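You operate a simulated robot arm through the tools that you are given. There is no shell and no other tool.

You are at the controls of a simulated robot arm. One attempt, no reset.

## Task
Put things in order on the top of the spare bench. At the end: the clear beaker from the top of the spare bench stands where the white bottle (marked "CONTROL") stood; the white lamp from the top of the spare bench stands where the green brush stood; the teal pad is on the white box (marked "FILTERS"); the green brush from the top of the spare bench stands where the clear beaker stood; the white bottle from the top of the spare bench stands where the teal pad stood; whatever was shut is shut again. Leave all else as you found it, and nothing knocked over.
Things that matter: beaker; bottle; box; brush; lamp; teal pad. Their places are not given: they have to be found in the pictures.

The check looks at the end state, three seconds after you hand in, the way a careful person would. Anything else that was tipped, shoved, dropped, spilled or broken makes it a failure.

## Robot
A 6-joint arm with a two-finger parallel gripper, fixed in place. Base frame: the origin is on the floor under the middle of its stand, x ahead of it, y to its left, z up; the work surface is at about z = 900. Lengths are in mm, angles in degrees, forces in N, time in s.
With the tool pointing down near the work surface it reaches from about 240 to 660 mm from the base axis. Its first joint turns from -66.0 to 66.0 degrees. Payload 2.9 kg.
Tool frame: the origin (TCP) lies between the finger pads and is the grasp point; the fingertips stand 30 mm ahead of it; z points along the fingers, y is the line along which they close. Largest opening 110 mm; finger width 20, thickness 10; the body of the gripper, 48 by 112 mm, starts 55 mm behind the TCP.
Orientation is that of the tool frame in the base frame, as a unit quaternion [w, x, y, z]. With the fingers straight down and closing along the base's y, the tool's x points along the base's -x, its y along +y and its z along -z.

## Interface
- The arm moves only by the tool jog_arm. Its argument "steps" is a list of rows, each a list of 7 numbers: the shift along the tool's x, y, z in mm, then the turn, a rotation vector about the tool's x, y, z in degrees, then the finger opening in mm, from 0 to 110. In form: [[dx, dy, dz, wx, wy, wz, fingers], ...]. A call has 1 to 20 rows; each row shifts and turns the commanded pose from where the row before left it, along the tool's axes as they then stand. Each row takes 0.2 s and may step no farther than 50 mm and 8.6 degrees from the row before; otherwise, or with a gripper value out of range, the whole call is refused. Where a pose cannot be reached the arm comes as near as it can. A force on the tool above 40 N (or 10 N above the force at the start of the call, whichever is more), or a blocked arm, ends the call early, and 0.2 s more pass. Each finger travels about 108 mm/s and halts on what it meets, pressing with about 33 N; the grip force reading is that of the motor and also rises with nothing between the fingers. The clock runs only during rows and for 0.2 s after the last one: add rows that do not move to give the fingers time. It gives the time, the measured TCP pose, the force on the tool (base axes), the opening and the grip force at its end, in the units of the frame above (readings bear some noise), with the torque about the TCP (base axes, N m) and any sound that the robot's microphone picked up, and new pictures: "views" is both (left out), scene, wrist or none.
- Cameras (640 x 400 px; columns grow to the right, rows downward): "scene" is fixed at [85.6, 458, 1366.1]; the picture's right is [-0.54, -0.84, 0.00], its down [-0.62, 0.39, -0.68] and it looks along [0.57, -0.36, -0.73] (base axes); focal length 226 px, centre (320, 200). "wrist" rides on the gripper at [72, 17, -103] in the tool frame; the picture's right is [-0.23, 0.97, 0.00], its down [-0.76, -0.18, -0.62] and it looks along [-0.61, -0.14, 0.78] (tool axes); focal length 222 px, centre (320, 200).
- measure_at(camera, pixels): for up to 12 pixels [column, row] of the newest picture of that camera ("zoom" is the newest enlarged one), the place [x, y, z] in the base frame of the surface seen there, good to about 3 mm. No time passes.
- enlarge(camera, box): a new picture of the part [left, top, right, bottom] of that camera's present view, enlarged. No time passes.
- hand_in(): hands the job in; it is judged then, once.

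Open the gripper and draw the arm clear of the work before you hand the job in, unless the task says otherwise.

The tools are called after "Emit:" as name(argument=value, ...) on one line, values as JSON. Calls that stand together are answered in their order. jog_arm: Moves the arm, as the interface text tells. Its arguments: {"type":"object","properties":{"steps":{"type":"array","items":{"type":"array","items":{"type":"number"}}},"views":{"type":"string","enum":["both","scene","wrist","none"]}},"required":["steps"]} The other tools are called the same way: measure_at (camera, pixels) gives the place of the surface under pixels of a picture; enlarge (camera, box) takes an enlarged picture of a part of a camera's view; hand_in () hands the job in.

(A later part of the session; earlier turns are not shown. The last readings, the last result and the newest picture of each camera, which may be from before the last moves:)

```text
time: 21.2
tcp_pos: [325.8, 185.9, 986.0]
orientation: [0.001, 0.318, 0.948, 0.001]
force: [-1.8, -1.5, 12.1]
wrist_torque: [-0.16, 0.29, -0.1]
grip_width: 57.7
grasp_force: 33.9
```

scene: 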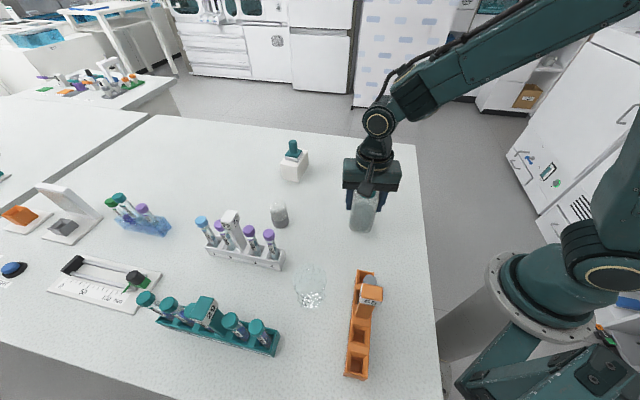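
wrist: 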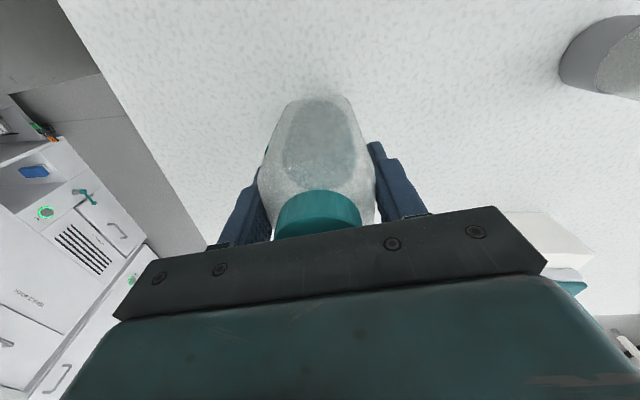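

Contact at 12 N, so the bottle is standing. I'll ease up 0.5 mm, open to 95 and rise straight up.

Emit:
jog_arm(steps=[[0, 0, -0.5, 0, 0, 0, 40], [0, 0, 0, 0, 0, 0, 62], [0, 0, 0, 0, 0, 0, 75], [0, 0, 0, 0, 0, 0, 95], [0, 0, 0, 0, 0, 0, 95], [0, 0, -20, 0, 0, 0, 95], [0, 0, -45, 0, 0, 0, 95], [0, 0, -45, 0, 0, 0, 95], [0, 0, -40, 0, 0, 0, 95], [0, 0, 0, 0, 0, 0, 95]])

Emit:
enlarge(camera="scene", box=[325, 140, 405, 240])

```text
time: 23.4
tcp_pos: [326.9, 186.3, 1136.7]
orientation: [0.001, 0.318, 0.948, 0.0]
force: [0.0, 0.0, -0.7]
wrist_torque: [0.02, -0.01, 0.01]
grip_width: 95.2
grasp_force: 0.2
```

scene: 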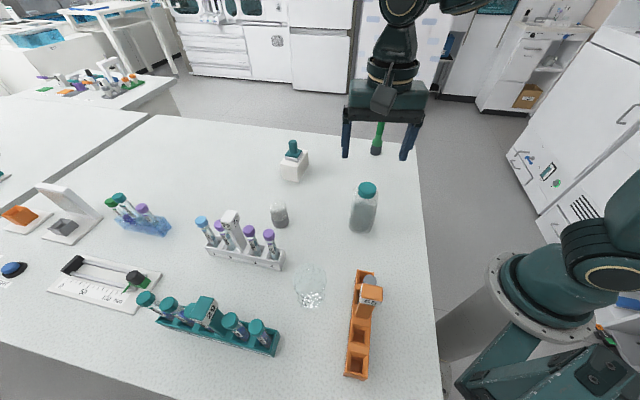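
wrist: 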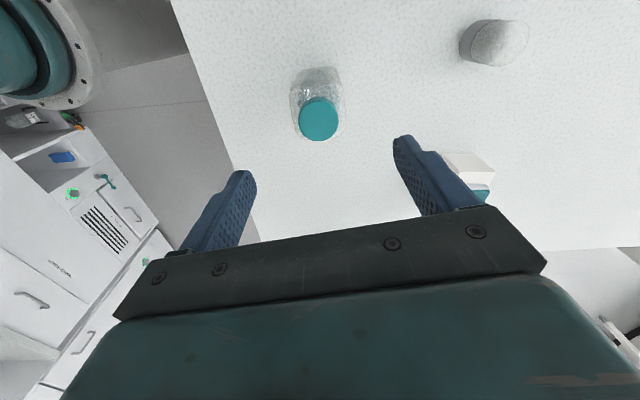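

```text
4.00 times, centred on (365, 190) of scene
```

zoom: 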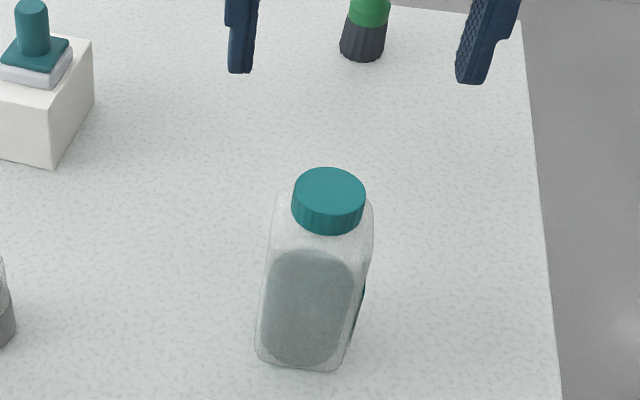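

The bottle stands upright on the pad's spot. I'll check its cap centre.

Emit:
measure_at(camera="zoom", pixels=[[329, 190], [295, 190], [363, 190], [329, 170], [329, 210]])

Emit:
enlarge(camera="scene", box=[270, 240, 350, 330])

```text
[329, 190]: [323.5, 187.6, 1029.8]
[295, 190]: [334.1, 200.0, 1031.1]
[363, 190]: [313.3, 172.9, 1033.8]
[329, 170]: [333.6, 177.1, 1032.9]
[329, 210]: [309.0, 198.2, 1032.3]
```

```text
4.44 times, centred on (310, 285) of scene
```

zoom: 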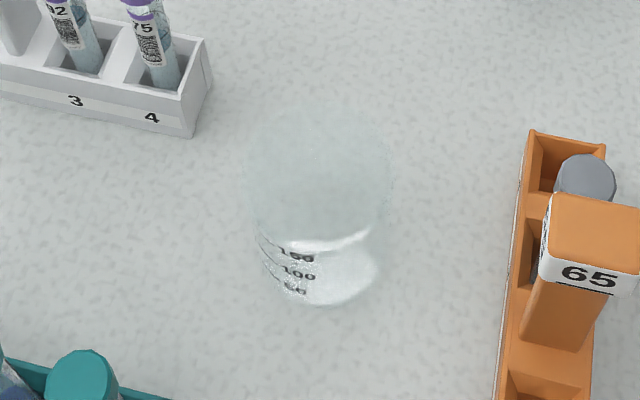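

Bottle cap is centred at about (323.5,186.5), on target. Now I'll measure points on the beaker's wall, rim and base.

Emit:
measure_at(camera="zoom", pixels=[[295, 255], [297, 275], [293, 292], [320, 302], [340, 300], [320, 245], [270, 240], [365, 235], [320, 110], [255, 160], [385, 160], [320, 180]])

Emit:
measure_at(camera="zoom", pixels=[[262, 200], [375, 200], [268, 280], [372, 280], [315, 215], [290, 225], [350, 225], [320, 270], [350, 270], [280, 255], [252, 180], [388, 180]])

```text
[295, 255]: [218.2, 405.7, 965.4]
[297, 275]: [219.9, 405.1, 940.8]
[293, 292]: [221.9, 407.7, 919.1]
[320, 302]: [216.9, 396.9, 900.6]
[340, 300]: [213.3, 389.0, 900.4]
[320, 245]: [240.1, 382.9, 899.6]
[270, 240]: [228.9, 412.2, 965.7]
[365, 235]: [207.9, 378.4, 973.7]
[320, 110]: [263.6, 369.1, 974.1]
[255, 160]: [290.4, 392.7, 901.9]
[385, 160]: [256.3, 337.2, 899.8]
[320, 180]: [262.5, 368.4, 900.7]
```

```text
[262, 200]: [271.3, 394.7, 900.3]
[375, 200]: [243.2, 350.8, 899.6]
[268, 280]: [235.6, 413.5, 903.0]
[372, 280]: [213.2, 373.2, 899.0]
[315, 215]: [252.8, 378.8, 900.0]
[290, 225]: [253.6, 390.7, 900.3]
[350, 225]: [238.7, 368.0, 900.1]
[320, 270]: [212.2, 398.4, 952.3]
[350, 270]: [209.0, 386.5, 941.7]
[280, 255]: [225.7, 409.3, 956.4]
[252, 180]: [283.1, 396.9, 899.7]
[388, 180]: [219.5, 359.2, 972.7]
```

Fitting the wall points gives the beaker's centre ≈ (238,384), radius ≈ 30, rim z≈974. I'll measure the neighbouring racks to choose a safe finger direction.

Emit:
measure_at(camera="scene", pixels=[[283, 262], [281, 270], [284, 252], [269, 235], [268, 231], [230, 215], [358, 271], [347, 376], [371, 292], [362, 293], [382, 290], [260, 330]])

Emit:
enlarge(camera="scene", box=[130, 200, 390, 390])

```text
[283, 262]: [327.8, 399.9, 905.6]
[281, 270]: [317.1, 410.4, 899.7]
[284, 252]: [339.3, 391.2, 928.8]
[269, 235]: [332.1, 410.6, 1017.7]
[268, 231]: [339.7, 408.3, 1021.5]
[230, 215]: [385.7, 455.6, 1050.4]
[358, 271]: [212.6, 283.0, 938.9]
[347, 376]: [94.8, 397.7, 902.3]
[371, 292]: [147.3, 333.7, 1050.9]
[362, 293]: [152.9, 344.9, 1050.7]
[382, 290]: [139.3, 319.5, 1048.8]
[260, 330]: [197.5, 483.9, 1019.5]
```

```text
2.11 times, centred on (260, 295) of scene
```

zoom: 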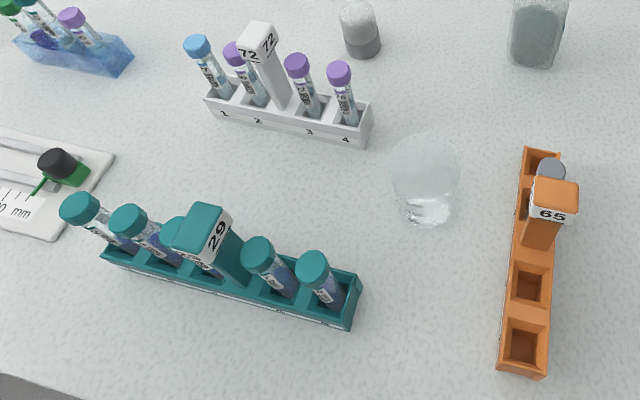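

Racks: white corner at (317,410), orange edge ≈60 mm from the glass, sign "65" top at (147,333,1051). Tool yaw −10° keeps fingers, palm and camera clear, so I'll rotate back and move above the beaker at z≈1136.

Emit:
jog_arm(steps=[[0, 0, 0, 0, 0, -6.75, 95], [0, 0, 0, 0, 0, -6.75, 95], [0, 0, 0, 0, 0, -6.75, 95], [0, 0, 0, 0, 0, -6.75, 95], [24.1, 36.1, 0, 0, 0, 0, 90], [24.1, 36.1, 0, 0, 0, 0, 90], [24.1, 36.1, 0, 0, 0, 0, 90], [24.1, 36.1, 0, 0, 0, 0, 90], [24.1, 36.1, 0, 0, 0, 0, 90], [0, 0, 0, 0, 0, 0, 90]])

```text
time: 25.6
tcp_pos: [237.9, 383.5, 1136.9]
orientation: [0.001, 0.087, 0.996, 0.0]
force: [0.4, -0.1, 0.9]
wrist_torque: [-0.01, 0.01, -0.01]
grip_width: 90.0
grasp_force: 0.0
```

scene: 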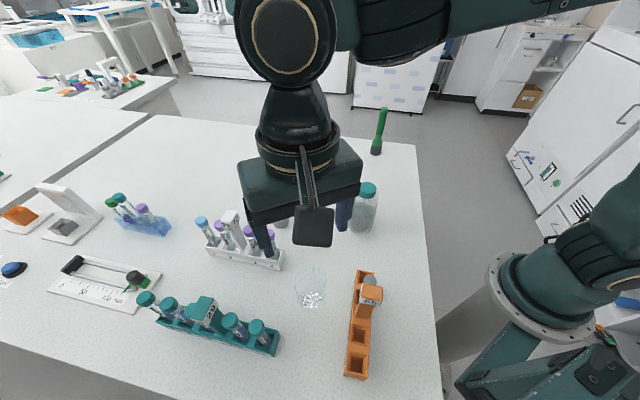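
wrist: 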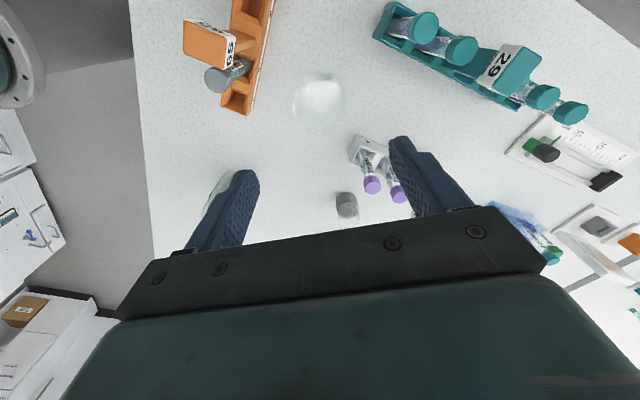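

The beaker shows at (318,102), between orange and teal racks. I'll zoom to check contents and its rim.

Emit:
enlarge(camera="wrist", box=[278, 60, 368, 145])

```text
4.71 times, centred on (323, 102) of wrist
```

zoom: 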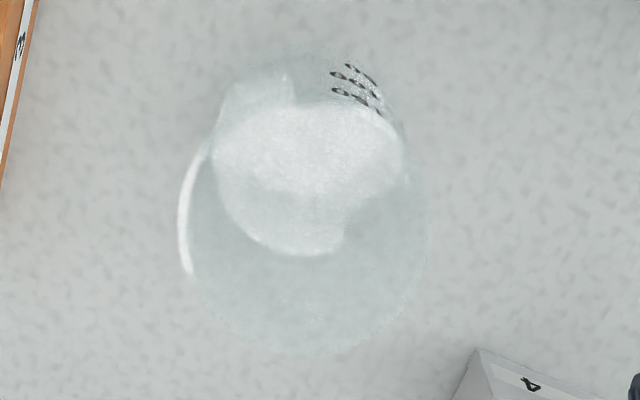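

Emit:
measure_at(camera="zoom", pixels=[[185, 230], [310, 352], [425, 230], [340, 75], [350, 100], [230, 100], [215, 150], [405, 150], [310, 252], [310, 165], [200, 290], [410, 300]])

Emit:
measure_at(camera="wrist", pixels=[[352, 158], [362, 138], [372, 185], [378, 35], [400, 45], [425, 25], [250, 112], [262, 60], [190, 40], [235, 45], [212, 80], [517, 105]])

```text
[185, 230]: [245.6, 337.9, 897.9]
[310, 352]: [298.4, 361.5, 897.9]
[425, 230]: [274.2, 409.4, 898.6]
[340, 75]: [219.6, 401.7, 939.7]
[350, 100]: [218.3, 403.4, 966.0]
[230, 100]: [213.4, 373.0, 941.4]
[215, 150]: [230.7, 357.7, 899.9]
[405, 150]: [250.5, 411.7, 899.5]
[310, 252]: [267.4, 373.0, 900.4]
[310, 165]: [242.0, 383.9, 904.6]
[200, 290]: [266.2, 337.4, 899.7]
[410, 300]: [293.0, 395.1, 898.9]
```

```text
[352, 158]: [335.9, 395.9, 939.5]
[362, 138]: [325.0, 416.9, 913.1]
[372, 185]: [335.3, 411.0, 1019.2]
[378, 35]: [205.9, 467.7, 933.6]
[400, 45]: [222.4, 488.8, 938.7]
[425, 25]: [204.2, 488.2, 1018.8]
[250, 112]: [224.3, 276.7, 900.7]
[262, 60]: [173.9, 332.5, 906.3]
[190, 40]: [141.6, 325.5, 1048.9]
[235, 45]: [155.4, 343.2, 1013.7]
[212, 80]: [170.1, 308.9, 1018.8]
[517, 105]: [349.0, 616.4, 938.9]
```

The base circle from the wrist view gives centre ≈ (240.6,384.7), consistent; it looks empty. I'll target (239.5,384.3) and descend 150 mm first, then check.

Emit:
jog_arm(steps=[[-1.4, 0.5, 45, 0, 0, 0, 90], [0, 0, 45, 0, 0, 0, 90], [0, 0, 40, 0, 0, 0, 90], [0, 0, 20, 0, 0, 0, 90], [0, 0, 0, 0, 0, 0, 90]])

Emit:
enlarge(camera="scene", box=[220, 170, 400, 330])

Emit:
enlarge(camera="wrist", box=[180, 60, 460, 240])

```text
time: 26.8
tcp_pos: [240.1, 383.9, 984.6]
orientation: [0.0, 0.088, 0.996, 0.001]
force: [0.3, -0.4, 0.2]
wrist_torque: [-0.02, 0.03, -0.01]
grip_width: 90.0
grasp_force: 0.0
```

scene: 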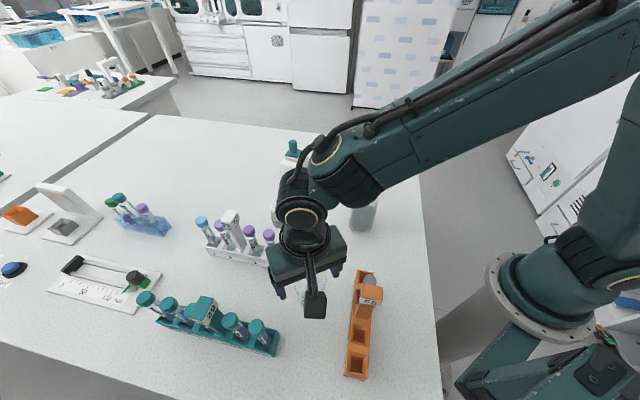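
wrist: 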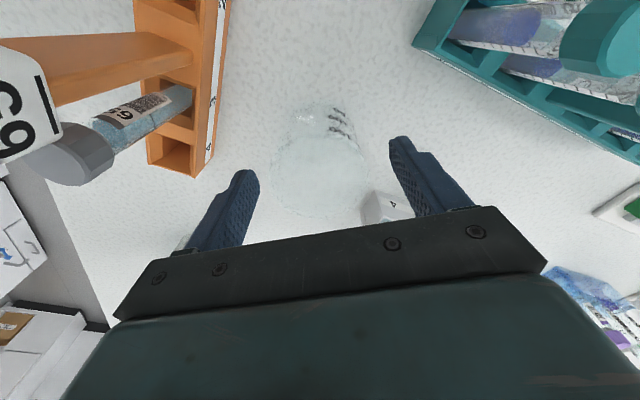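

```text
2.50 times, centred on (310, 250) of scene
```

zoom: 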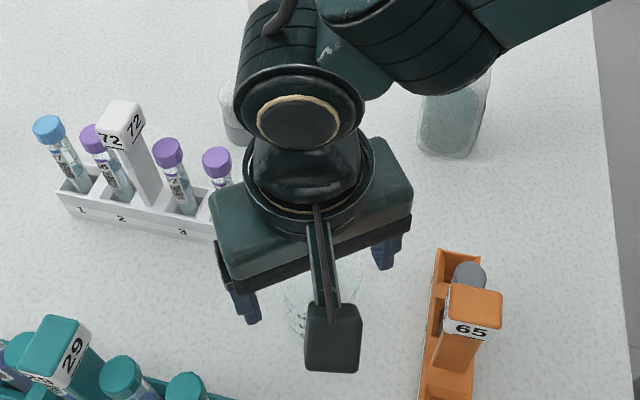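

```text
2.22 times, centred on (320, 150) of wrist
```

zoom: 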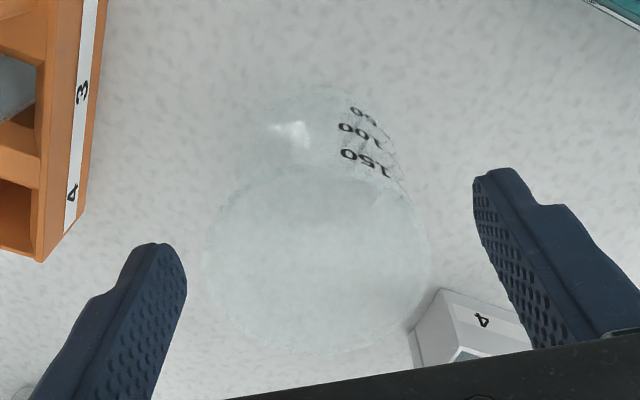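

The glass is centred between the fingers and the camera clears the racks. I'll descend the last 40 mm.

Emit:
jog_arm(steps=[[0, 0, 20, 0, 0, 0, 90], [0, 0, 20, 0, 0, 0, 90], [0, 0, 0, 0, 0, 0, 90]])

Emit:
enlarge(camera="wrist", box=[180, 60, 460, 240])

```text
time: 27.6
tcp_pos: [238.6, 382.6, 945.4]
orientation: [0.0, 0.087, 0.996, 0.0]
force: [0.9, -0.2, -0.5]
wrist_torque: [0.01, 0.06, 0.0]
grip_width: 90.0
grasp_force: 0.1
```

scene: 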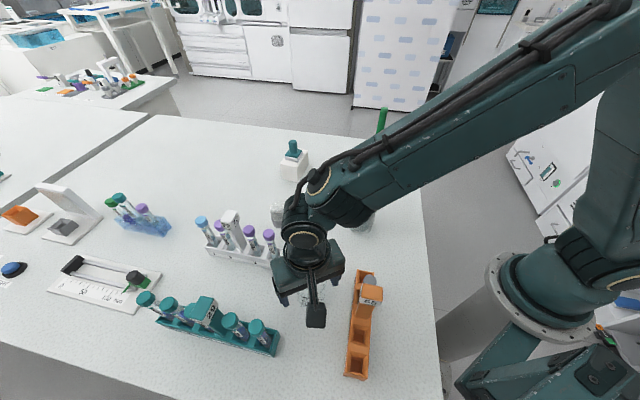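
wrist: 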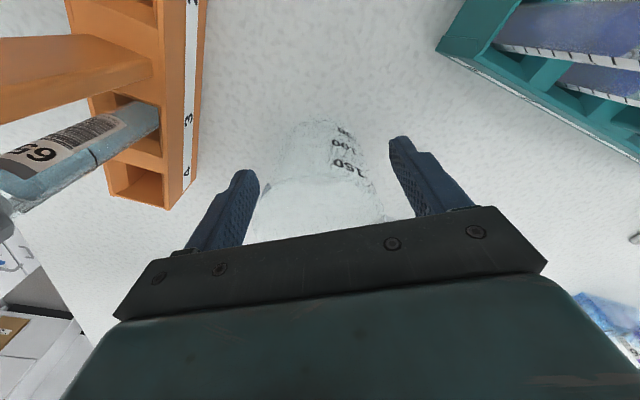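

```text
2.22 times, centred on (320, 150) of wrist
```

zoom: 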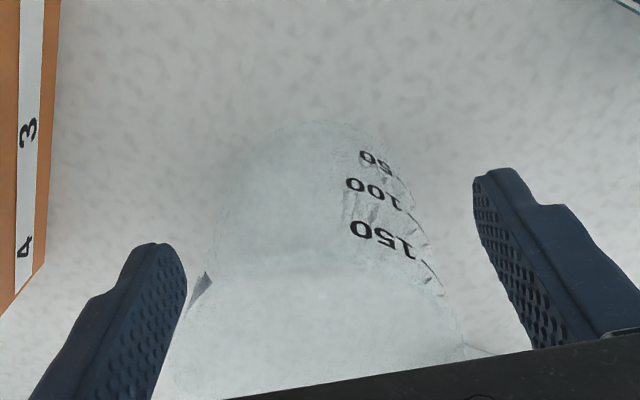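

The beaker looks within ~2–3 mm of centre. I'll close in gradual steps so it is centred gently.

Emit:
jog_arm(steps=[[0, 0, 0, 0, 0, 0, 76], [0, 0, 0, 0, 0, 0, 70], [0, 0, 0, 0, 0, 0, 66], [0, 0, 0, 0, 0, 0, 63], [0, 0, 0, 0, 0, 0, 60], [0, 0, 0, 0, 0, 0, 57], [0, 0, 0, 0, 0, 0, 54], [0, 0, 0, 0, 0, 0, 54]])

Emit:
enlarge(camera="wrist", box=[180, 60, 460, 240])

```text
time: 29.4
tcp_pos: [237.9, 383.3, 945.4]
orientation: [0.0, 0.086, 0.996, 0.0]
force: [0.0, 0.2, 0.5]
wrist_torque: [-0.03, -0.02, 0.0]
grip_width: 58.2
grasp_force: 32.9
```

scene: 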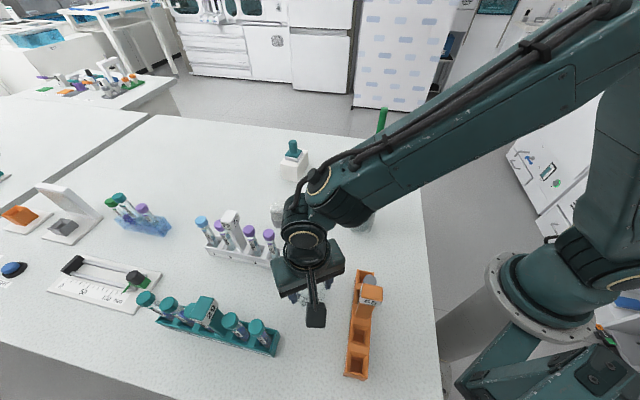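
wrist: 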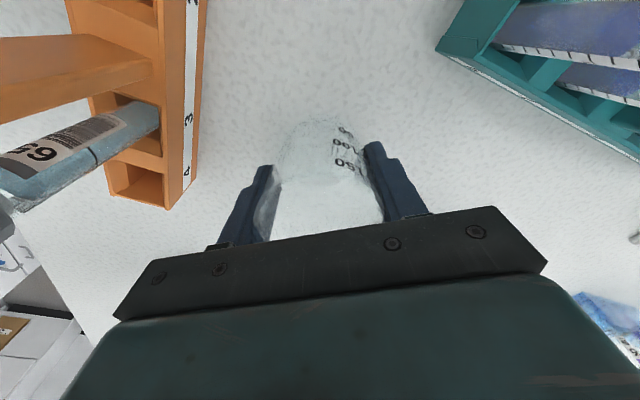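

```text
2.22 times, centred on (320, 150) of wrist
```

zoom: 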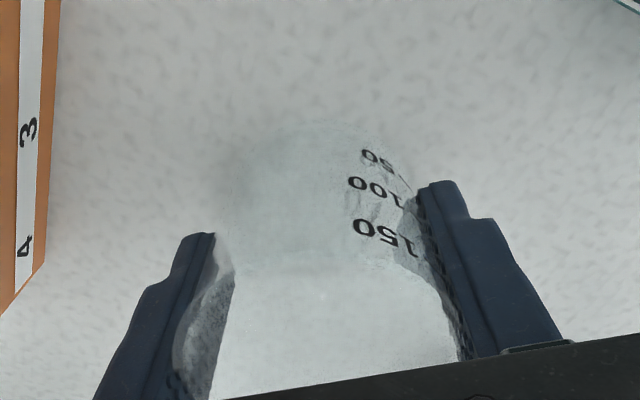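

Gripped at 58.2 mm, 33 N. I'll lift 10 mm and verify.

Emit:
jog_arm(steps=[[0, 0, -5, 0, 0, 0, 54], [0, 0, -5, 0, 0, 0, 54], [0, 0, 0, 0, 0, 0, 54]])

Emit:
enlarge(camera="wrist", box=[180, 60, 460, 240])

Emit:
enlarge(camera="scene", box=[250, 220, 370, 330])

```text
time: 30.2
tcp_pos: [239.7, 382.8, 957.2]
orientation: [0.0, 0.087, 0.996, 0.0]
force: [-0.7, -0.3, -0.2]
wrist_torque: [0.02, 0.02, 0.02]
grip_width: 58.3
grasp_force: 33.0
```

scene: 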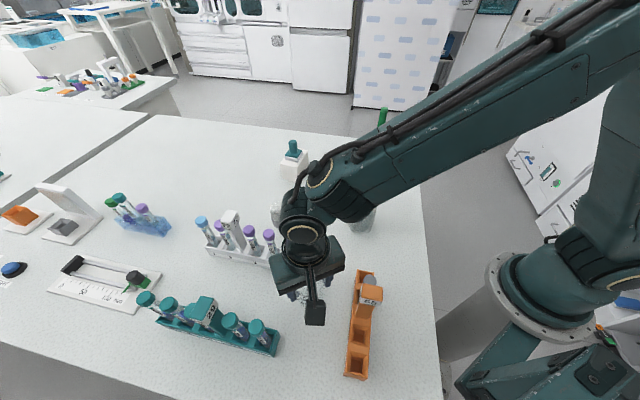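
wrist: 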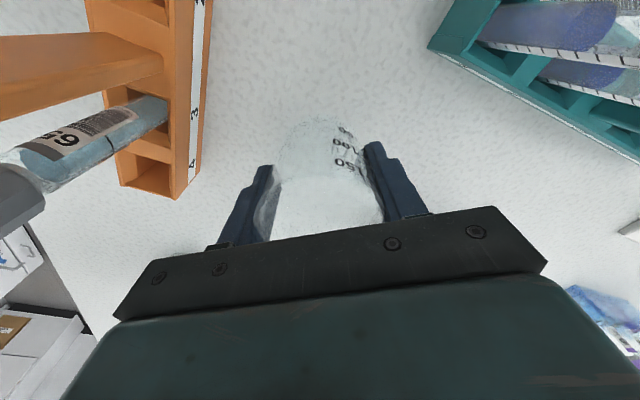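

```text
2.22 times, centred on (320, 150) of wrist
```

zoom: 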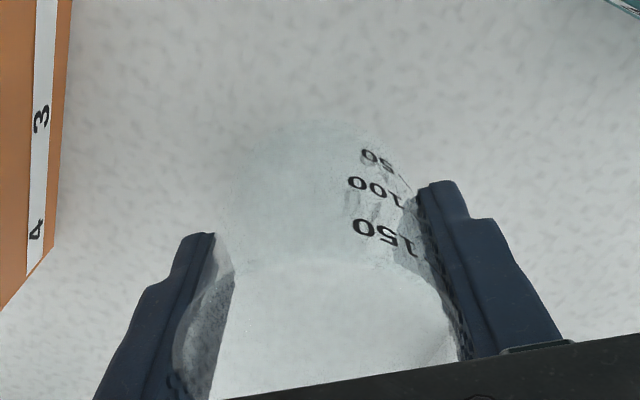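

```text
3.64 times, centred on (310, 275) of scene
```

zoom: 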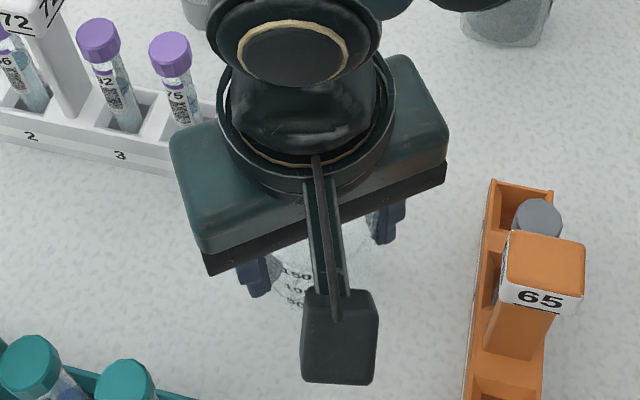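

The beaker is held and clear. I'll raise to z≈1105 and carry it over to the bottle's old spot (481,57.5).

Emit:
jog_arm(steps=[[0, 0, -30, 0, 0, 0, 54], [0, 0, -40, 0, 0, 0, 54], [0, 0, -40, 0, 0, 0, 54], [0, 0, -40, 0, 0, 0, 54], [-16, -15.5, 0, 0, 0, 0, 54], [-32.7, -31.1, 0, 0, 0, 0, 54], [-32.7, -31.1, 0, 0, 0, 0, 54], [-32.7, -31.1, 0, 0, 0, 0, 54], [-32.7, -31.1, 0, 0, 0, 0, 54], [-32.7, -31.1, 0, 0, 0, 0, 54], [-32.7, -31.1, 0, 0, 0, 0, 54], [-32.7, -31.1, 0, 0, 0, 0, 54], [-32.7, -31.1, 0, 0, 0, 0, 54], [-17.1, -15.6, 0, 0, 0, 0, 54], [0, 0, 0, 0, 0, 0, 54]])

```text
time: 33.4
tcp_pos: [481.3, 57.2, 1106.5]
orientation: [0.0, 0.087, 0.996, 0.001]
force: [0.0, -0.4, 0.3]
wrist_torque: [0.0, 0.02, -0.02]
grip_width: 58.1
grasp_force: 33.0
```

scene: 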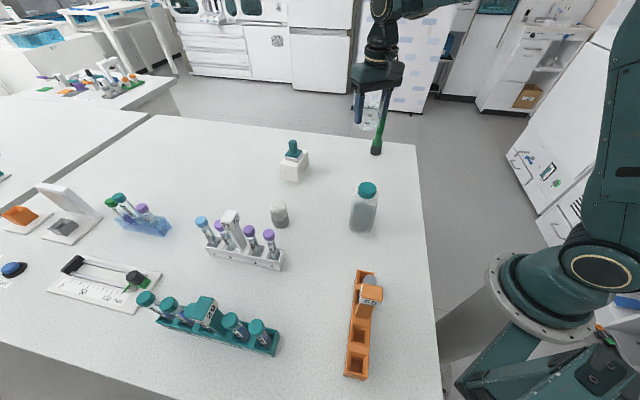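
wrist: 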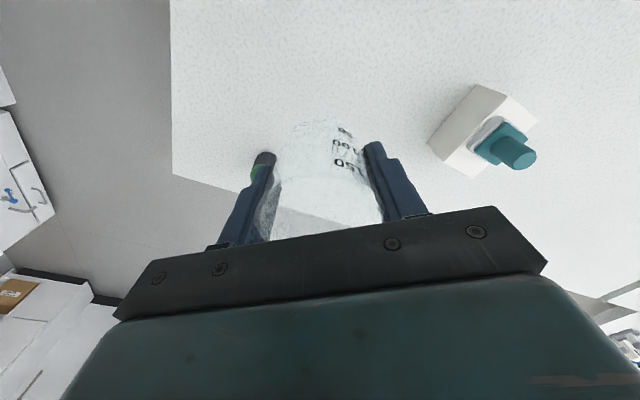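

Positioned over the bottle's old spot; the brush is ~80 mm away from the nearest finger. I'll lower 150 mm.

Emit:
jog_arm(steps=[[0, 0, 40, 0, 0, 0, 54], [0, 0, 40, 0, 0, 0, 54], [0, 0, 40, 0, 0, 0, 54], [0, 0, 20, 0, 0, 0, 54], [0, 0, 10, 0, 0, 0, 54], [0, 0, 5, 0, 0, 0, 54], [0, 0, 2, 0, 0, 0, 54], [0, 0, 0, 0, 0, 0, 54]])

Emit:
enlarge(camera="scene", box=[330, 110, 410, 190])

```text
time: 35.2
tcp_pos: [480.9, 56.5, 949.3]
orientation: [0.0, 0.087, 0.996, 0.0]
force: [-0.4, -0.4, 0.1]
wrist_torque: [0.0, -0.03, -0.02]
grip_width: 58.1
grasp_force: 33.4
```

scene: 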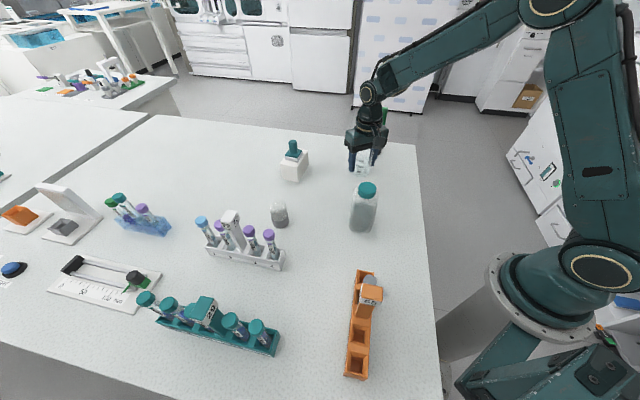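
wrist: 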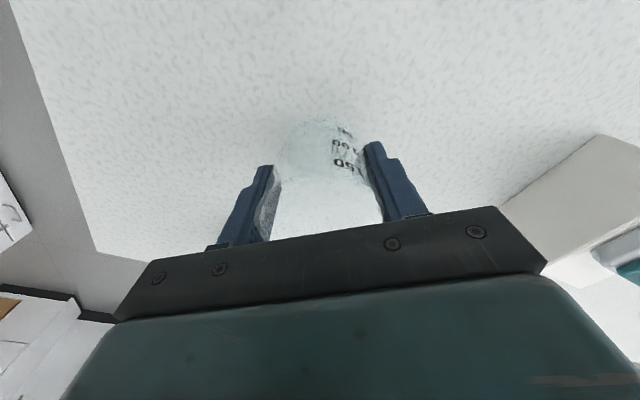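

```text
5.00 times, centred on (370, 150) of scene
```

zoom: 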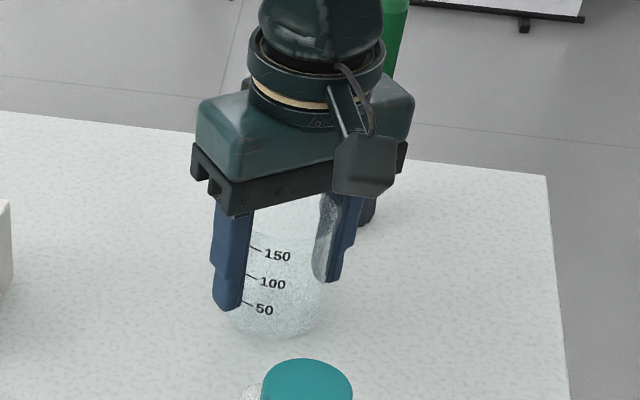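

About 3 mm remain. I'll lower in 1 mm steps watching the force.

Emit:
jog_arm(steps=[[0, 0, 1, 0, 0, 0, 54], [0, 0, 1, 0, 0, 0, 54], [0, 0, 0, 0, 0, 0, 54]], views="none")

Emit:
jog_arm(steps=[[0, 0, 0.7, 0, 0, 0, 54], [0, 0, 0, 0, 0, 0, 54]], views="none")

```text
time: 36.0
tcp_pos: [481.0, 57.8, 946.3]
orientation: [0.0, 0.088, 0.996, 0.0]
force: [0.1, -0.2, -0.5]
wrist_torque: [0.01, -0.01, -0.01]
grip_width: 58.1
grasp_force: 32.7
```

```text
time: 36.6
tcp_pos: [479.6, 57.7, 946.3]
orientation: [0.0, 0.088, 0.996, 0.001]
force: [-0.3, 0.1, 0.9]
wrist_torque: [0.0, 0.05, 0.0]
grip_width: 58.2
grasp_force: 32.5
```

Still barely 0.9 N. Two further half-millimetre steps.

Emit:
jog_arm(steps=[[0, 0, 0.6, 0, 0, 0, 54], [0, 0, 0, 0, 0, 0, 54]], views="none")

```text
time: 37.2
tcp_pos: [480.3, 57.9, 944.9]
orientation: [-0.001, 0.087, 0.996, 0.0]
force: [-1.9, 0.1, 4.2]
wrist_torque: [-0.01, 0.07, -0.04]
grip_width: 58.2
grasp_force: 32.9
```

Contact at 4.2 N. I'll open gradually to 90 and rise straight up.

Emit:
jog_arm(steps=[[0, 0, 0, 0, 0, 0, 60], [0, 0, 0, 0, 0, 0, 68], [0, 0, 0, 0, 0, 0, 80], [0, 0, 0, 0, 0, 0, 90], [0, 0, 0, 0, 0, 0, 90], [0, 0, -20, 0, 0, 0, 90], [0, 0, -40, 0, 0, 0, 90], [0, 0, -45, 0, 0, 0, 90], [0, 0, -45, 0, 0, 0, 90], [0, 0, -40, 0, 0, 0, 90], [0, 0, 0, 0, 0, 0, 90]])

Emit:
enlarge(camera="scene", box=[330, 100, 410, 190])

```text
time: 39.6
tcp_pos: [483.0, 57.7, 1136.6]
orientation: [0.0, 0.087, 0.996, 0.0]
force: [0.0, 0.5, -0.2]
wrist_torque: [0.04, 0.0, -0.02]
grip_width: 90.2
grasp_force: 0.1
```

scene: 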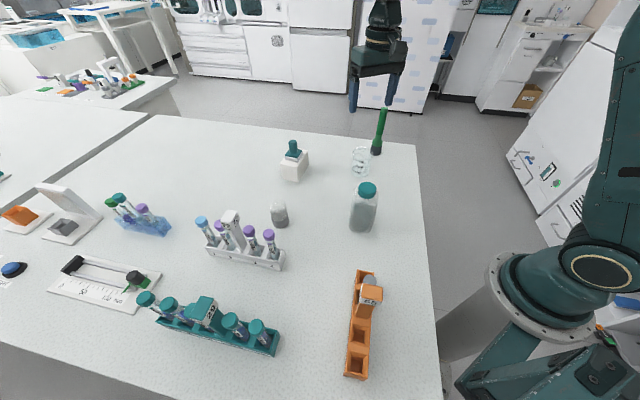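
wrist: 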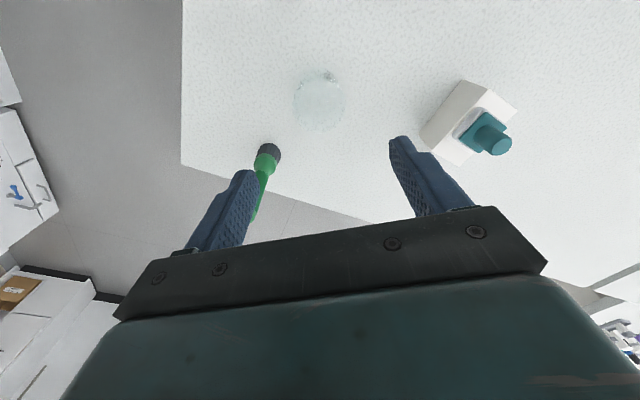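

```text
4.44 times, centred on (370, 145) of scene
```

zoom: 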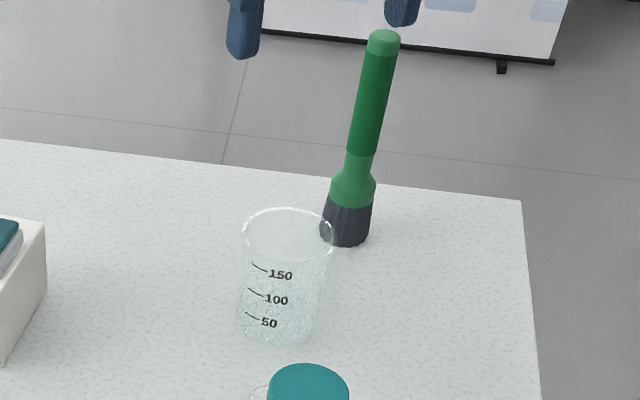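

The beaker stands upright at the bottle's spot. Now I'll measure the brush in this zoom: dark base near (345,230), waist, and top (384,36).

Emit:
measure_at(camera="zoom", pixels=[[345, 240], [325, 232], [365, 238], [345, 215], [350, 200], [328, 205], [370, 207], [352, 185], [362, 140], [372, 80], [383, 35], [375, 45]])

Emit:
enlarge(camera="wrist", box=[230, 130, 300, 230])

```text
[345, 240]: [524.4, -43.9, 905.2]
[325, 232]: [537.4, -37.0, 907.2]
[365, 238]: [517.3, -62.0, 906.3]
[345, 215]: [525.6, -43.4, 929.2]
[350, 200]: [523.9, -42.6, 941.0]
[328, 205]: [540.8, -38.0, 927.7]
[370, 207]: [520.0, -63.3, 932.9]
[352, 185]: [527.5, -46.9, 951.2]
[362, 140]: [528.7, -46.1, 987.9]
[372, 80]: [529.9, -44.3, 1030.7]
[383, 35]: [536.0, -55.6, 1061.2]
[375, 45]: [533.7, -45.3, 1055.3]
```

```text
4.00 times, centred on (265, 180) of wrist
```

zoom: 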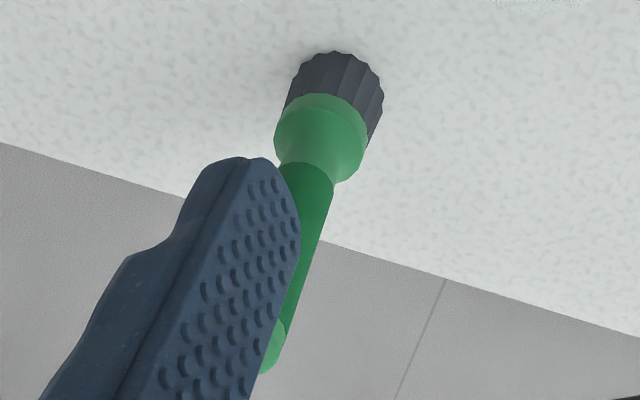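

Brush axis looks to be near (534,-54), height ≈161 mm. I'll move above it with the tips at 1106 (above its top at 1061) to measure from overhead.

Emit:
jog_arm(steps=[[-23.5, -33.6, 0, 0, 0, 0, 80], [-23.5, -33.6, 0, 0, 0, 0, 70], [-23.5, -33.6, 0, 0, 0, 0, 60], [0, 0, 0, 0, 0, 0, 60]])

Emit:
enlarge(camera="wrist", box=[275, 60, 365, 180])

```text
time: 40.6
tcp_pos: [534.4, -53.7, 1137.4]
orientation: [0.0, 0.087, 0.996, 0.001]
force: [-0.6, -0.6, -0.6]
wrist_torque: [-0.02, -0.02, 0.0]
grip_width: 60.0
grasp_force: 0.0
```

scene: 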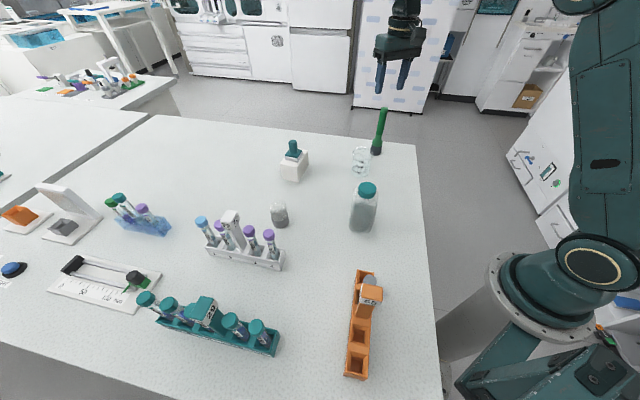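
wrist: 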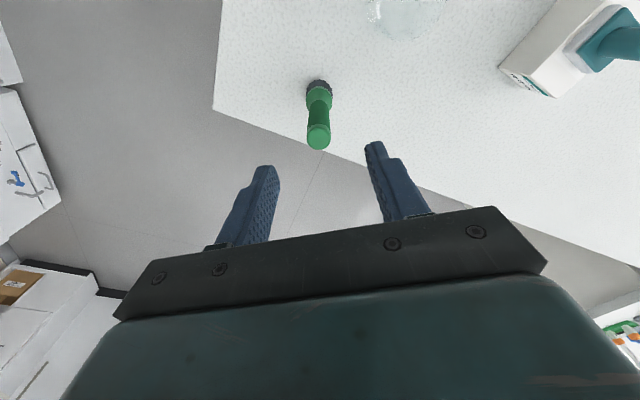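

```text
3.33 times, centred on (320, 120) of wrist
```

zoom: 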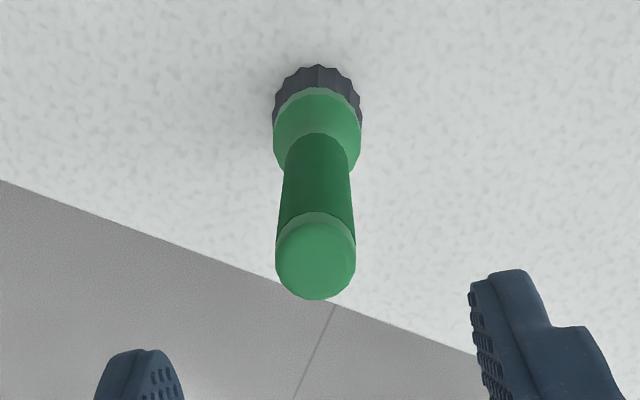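

Measuring the brush's top cap and base rim in this wrist zoom.

Emit:
measure_at(camera="zoom", pixels=[[316, 262], [280, 262], [352, 262], [316, 230], [316, 295], [318, 70], [276, 105], [358, 105], [318, 90], [278, 140], [360, 135], [320, 150]])

```text
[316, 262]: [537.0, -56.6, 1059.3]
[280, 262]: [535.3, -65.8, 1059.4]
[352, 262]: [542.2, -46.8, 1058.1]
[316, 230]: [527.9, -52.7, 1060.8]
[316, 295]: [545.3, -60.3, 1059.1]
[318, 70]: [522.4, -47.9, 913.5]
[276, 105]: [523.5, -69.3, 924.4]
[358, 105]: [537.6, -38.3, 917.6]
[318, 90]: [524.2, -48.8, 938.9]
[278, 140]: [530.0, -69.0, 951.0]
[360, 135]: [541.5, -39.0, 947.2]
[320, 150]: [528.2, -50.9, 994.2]
```

The brush axis is at ≈(536,-55), handle ≈20 mm thick. I'll shift slightly and descend 121 mm to TCP z≈1015 (palm at 1070 stays above its top).

Emit:
jog_arm(steps=[[-2, -0.8, 0, 0, 0, 0, 60], [0, 0, 40, 0, 0, 0, 60], [0, 0, 40, 0, 0, 0, 60], [0, 0, 25, 0, 0, 0, 60], [0, 0, 16, 0, 0, 0, 60], [0, 0, 0, 0, 0, 0, 60]])

Emit:
enlarge(camera="scene", box=[340, 80, 420, 180])

```text
time: 42.0
tcp_pos: [534.4, -55.3, 1014.4]
orientation: [0.0, 0.088, 0.996, 0.0]
force: [-0.2, -0.2, -0.6]
wrist_torque: [0.02, 0.0, 0.01]
grip_width: 60.2
grasp_force: 0.0
```

scene: 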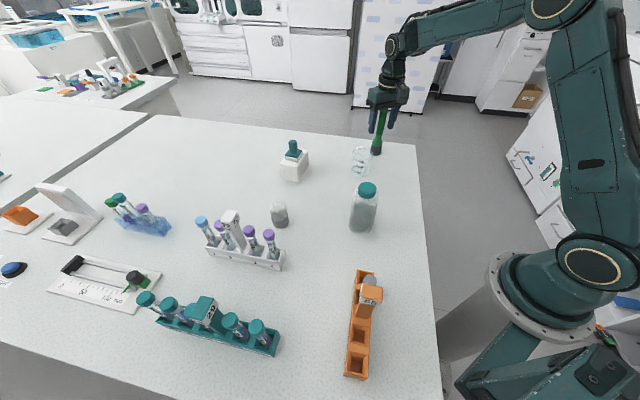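
wrist: 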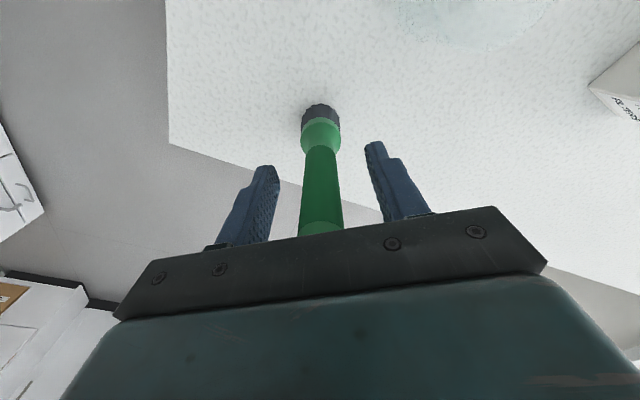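

```text
4.00 times, centred on (380, 130) of scene
```

zoom: 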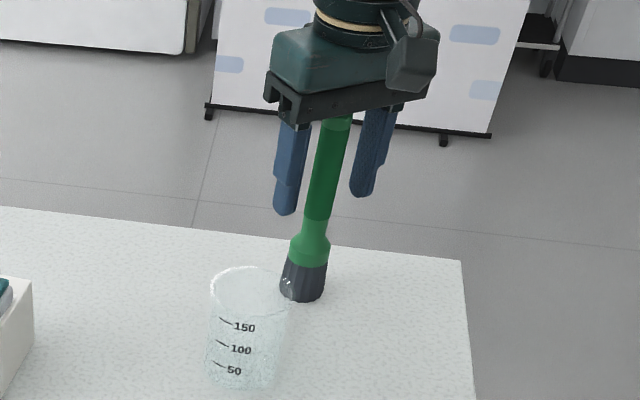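

The handle is centred between the fingers. I'll close gradually and hold.

Emit:
jog_arm(steps=[[0, 0, 0, 0, 0, 0, 40], [0, 0, 0, 0, 0, 0, 30], [0, 0, 0, 0, 0, 0, 24], [0, 0, 0, 0, 0, 0, 18], [0, 0, 0, 0, 0, 0, 10], [0, 0, 0, 0, 0, 0, 10]])

Emit:
enlarge(camera="scene", box=[340, 80, 420, 180])

```text
time: 43.4
tcp_pos: [535.2, -56.7, 1015.7]
orientation: [0.0, 0.086, 0.996, -0.001]
force: [0.6, -0.4, 0.6]
wrist_torque: [-0.02, 0.02, 0.01]
grip_width: 21.5
grasp_force: 32.6
```

scene: 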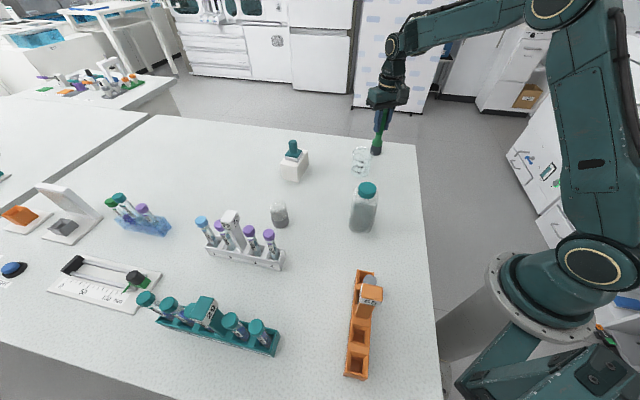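
wrist: 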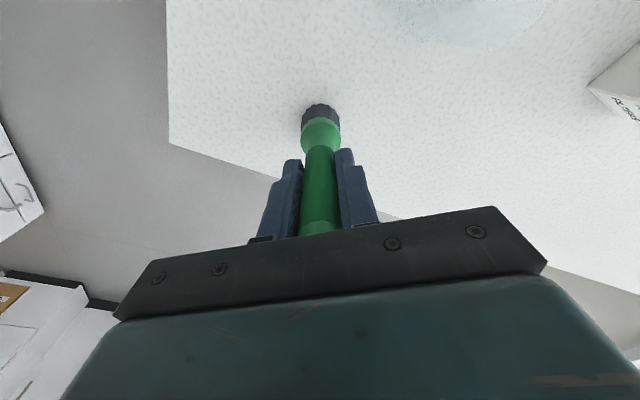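

```text
4.00 times, centred on (380, 130) of scene
```

zoom: 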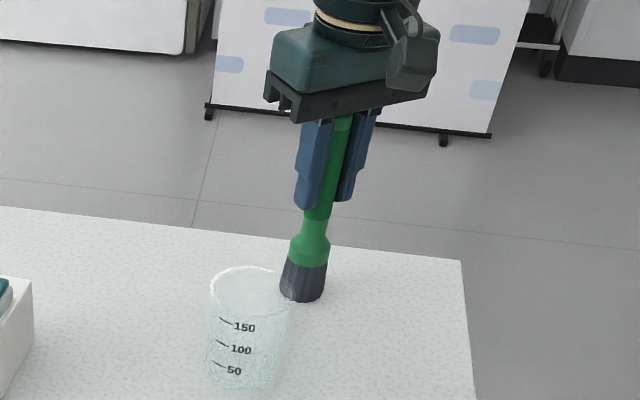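

The brush is gripped at 21.5 mm. I'll lift it 110 mm and check.

Emit:
jog_arm(steps=[[0, 0, -5, 0, 0, 0, 10], [0, 0, -15, 0, 0, 0, 10], [0, 0, -30, 0, 0, 0, 10], [0, 0, -30, 0, 0, 0, 10], [0, 0, -30, 0, 0, 0, 10], [0, 0, 0, 0, 0, 0, 10]])

Emit:
enlarge(camera="scene", box=[340, 40, 430, 180])

```text
time: 44.8
tcp_pos: [533.6, -55.0, 1124.1]
orientation: [0.0, 0.086, 0.996, -0.001]
force: [0.3, 0.1, 0.1]
wrist_torque: [0.03, 0.0, 0.01]
grip_width: 21.1
grasp_force: 33.3
```

scene: 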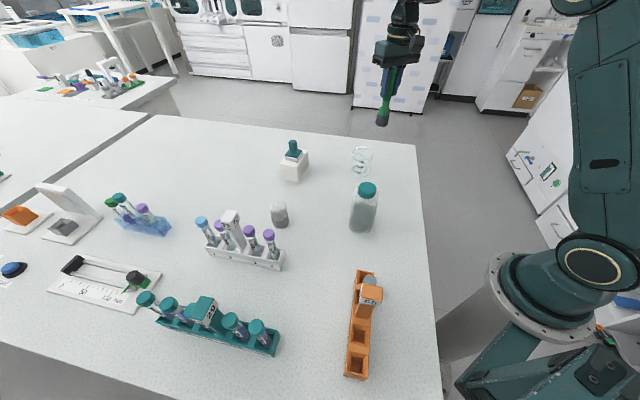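
wrist: 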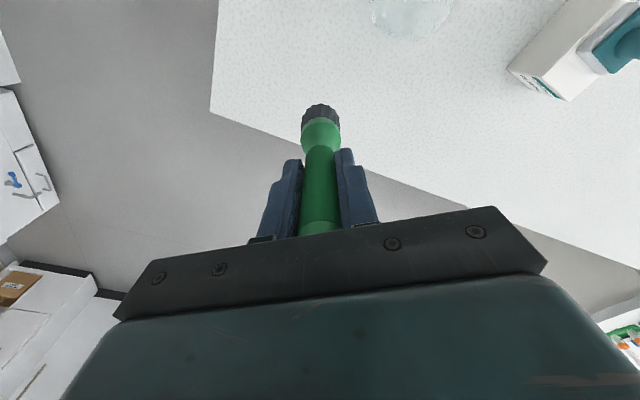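

```text
2.86 times, centred on (385, 110) of scene
```

zoom: 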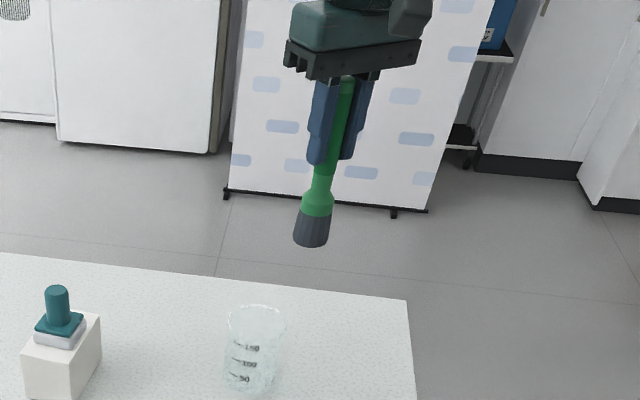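

The brush hangs vertically, its foot near z 1010. I'll carry it around the far side of the beaker and bottle via (540,90) and (440,250) to the beaker's old spot.

Emit:
jog_arm(steps=[[5.3, 35.9, 0, 0, 0, 0, 10], [5.3, 35.9, 0, 0, 0, 0, 10], [5.3, 35.9, 0, 0, 0, 0, 10], [5.3, 35.9, 0, 0, 0, 0, 10], [31.6, 35, 0, 0, 0, 0, 10], [31.6, 35, 0, 0, 0, 0, 10], [31.6, 35, 0, 0, 0, 0, 10], [31.6, 35, 0, 0, 0, 0, 10], [36.8, 16.2, 0, 0, 0, 0, 10], [36.8, 16.2, 0, 0, 0, 0, 10], [36.8, 16.2, 0, 0, 0, 0, 10], [36.8, 16.2, 0, 0, 0, 0, 10], [36.8, 16.2, 0, 0, 0, 0, 10], [36.8, 16.2, 0, 0, 0, 0, 10], [0, 0, 0, 0, 0, 0, 10]])

Emit:
enlarge(camera="scene", box=[220, 170, 400, 330])

```text
time: 48.0
tcp_pos: [235.5, 383.8, 1126.2]
orientation: [0.0, 0.088, 0.996, 0.0]
force: [-0.6, 0.9, -0.7]
wrist_torque: [-0.01, 0.0, -0.02]
grip_width: 21.3
grasp_force: 33.1
```

scene: 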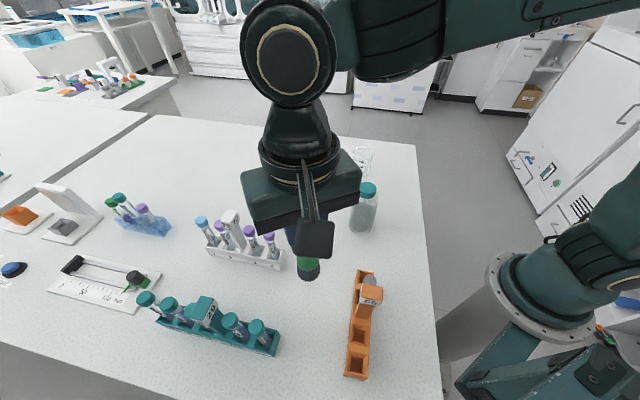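
wrist: 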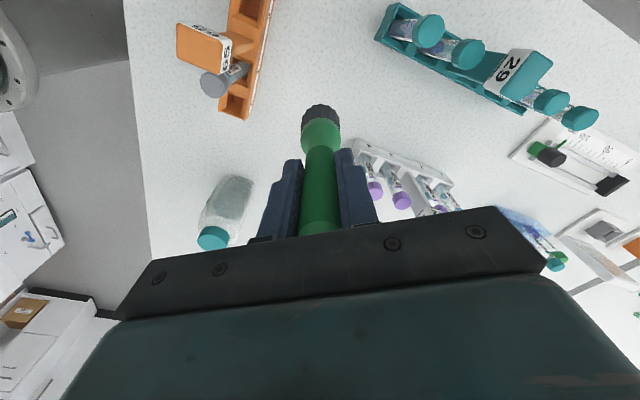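

```text
2.50 times, centred on (310, 250) of scene
```

zoom: 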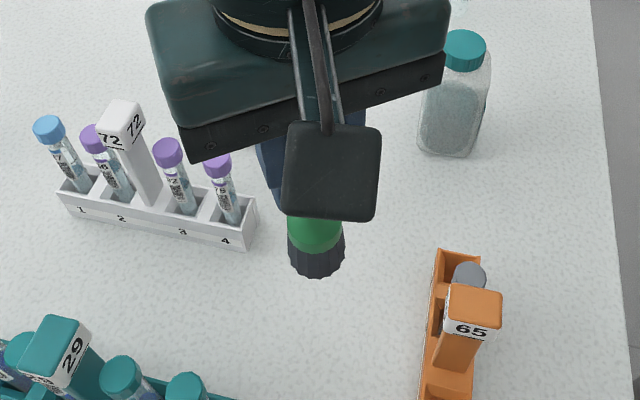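

Brush is above the beaker's old spot. I'll take a still reading and measure the brush foot to confirm its position.

Emit:
jog_arm(steps=[[0, 0, 0, 0, 0, 0, 10]], views="wrist")

Emit:
enlarge(camera="wrist", box=[290, 90, 350, 160])

Emit:
measure_at(camera="wrist", pixels=[[321, 107], [303, 118], [339, 118], [321, 125], [302, 135], [340, 135]])

```text
time: 48.4
tcp_pos: [235.4, 382.8, 1125.4]
orientation: [-0.001, 0.087, 0.996, -0.001]
force: [-1.1, 1.1, -0.5]
wrist_torque: [0.03, -0.03, -0.02]
grip_width: 21.1
grasp_force: 32.8
```

wrist: 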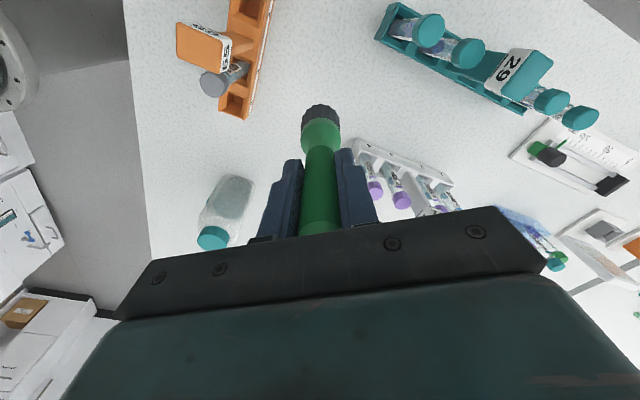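

```text
5.71 times, centred on (320, 125) of wrist
```

zoom: 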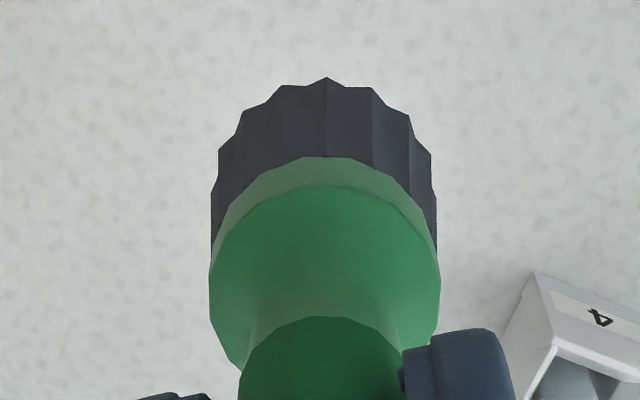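

```text
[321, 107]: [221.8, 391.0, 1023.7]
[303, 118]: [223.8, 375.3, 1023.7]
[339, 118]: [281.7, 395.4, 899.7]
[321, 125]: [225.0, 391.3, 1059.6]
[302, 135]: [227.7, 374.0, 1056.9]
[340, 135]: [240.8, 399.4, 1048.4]
```

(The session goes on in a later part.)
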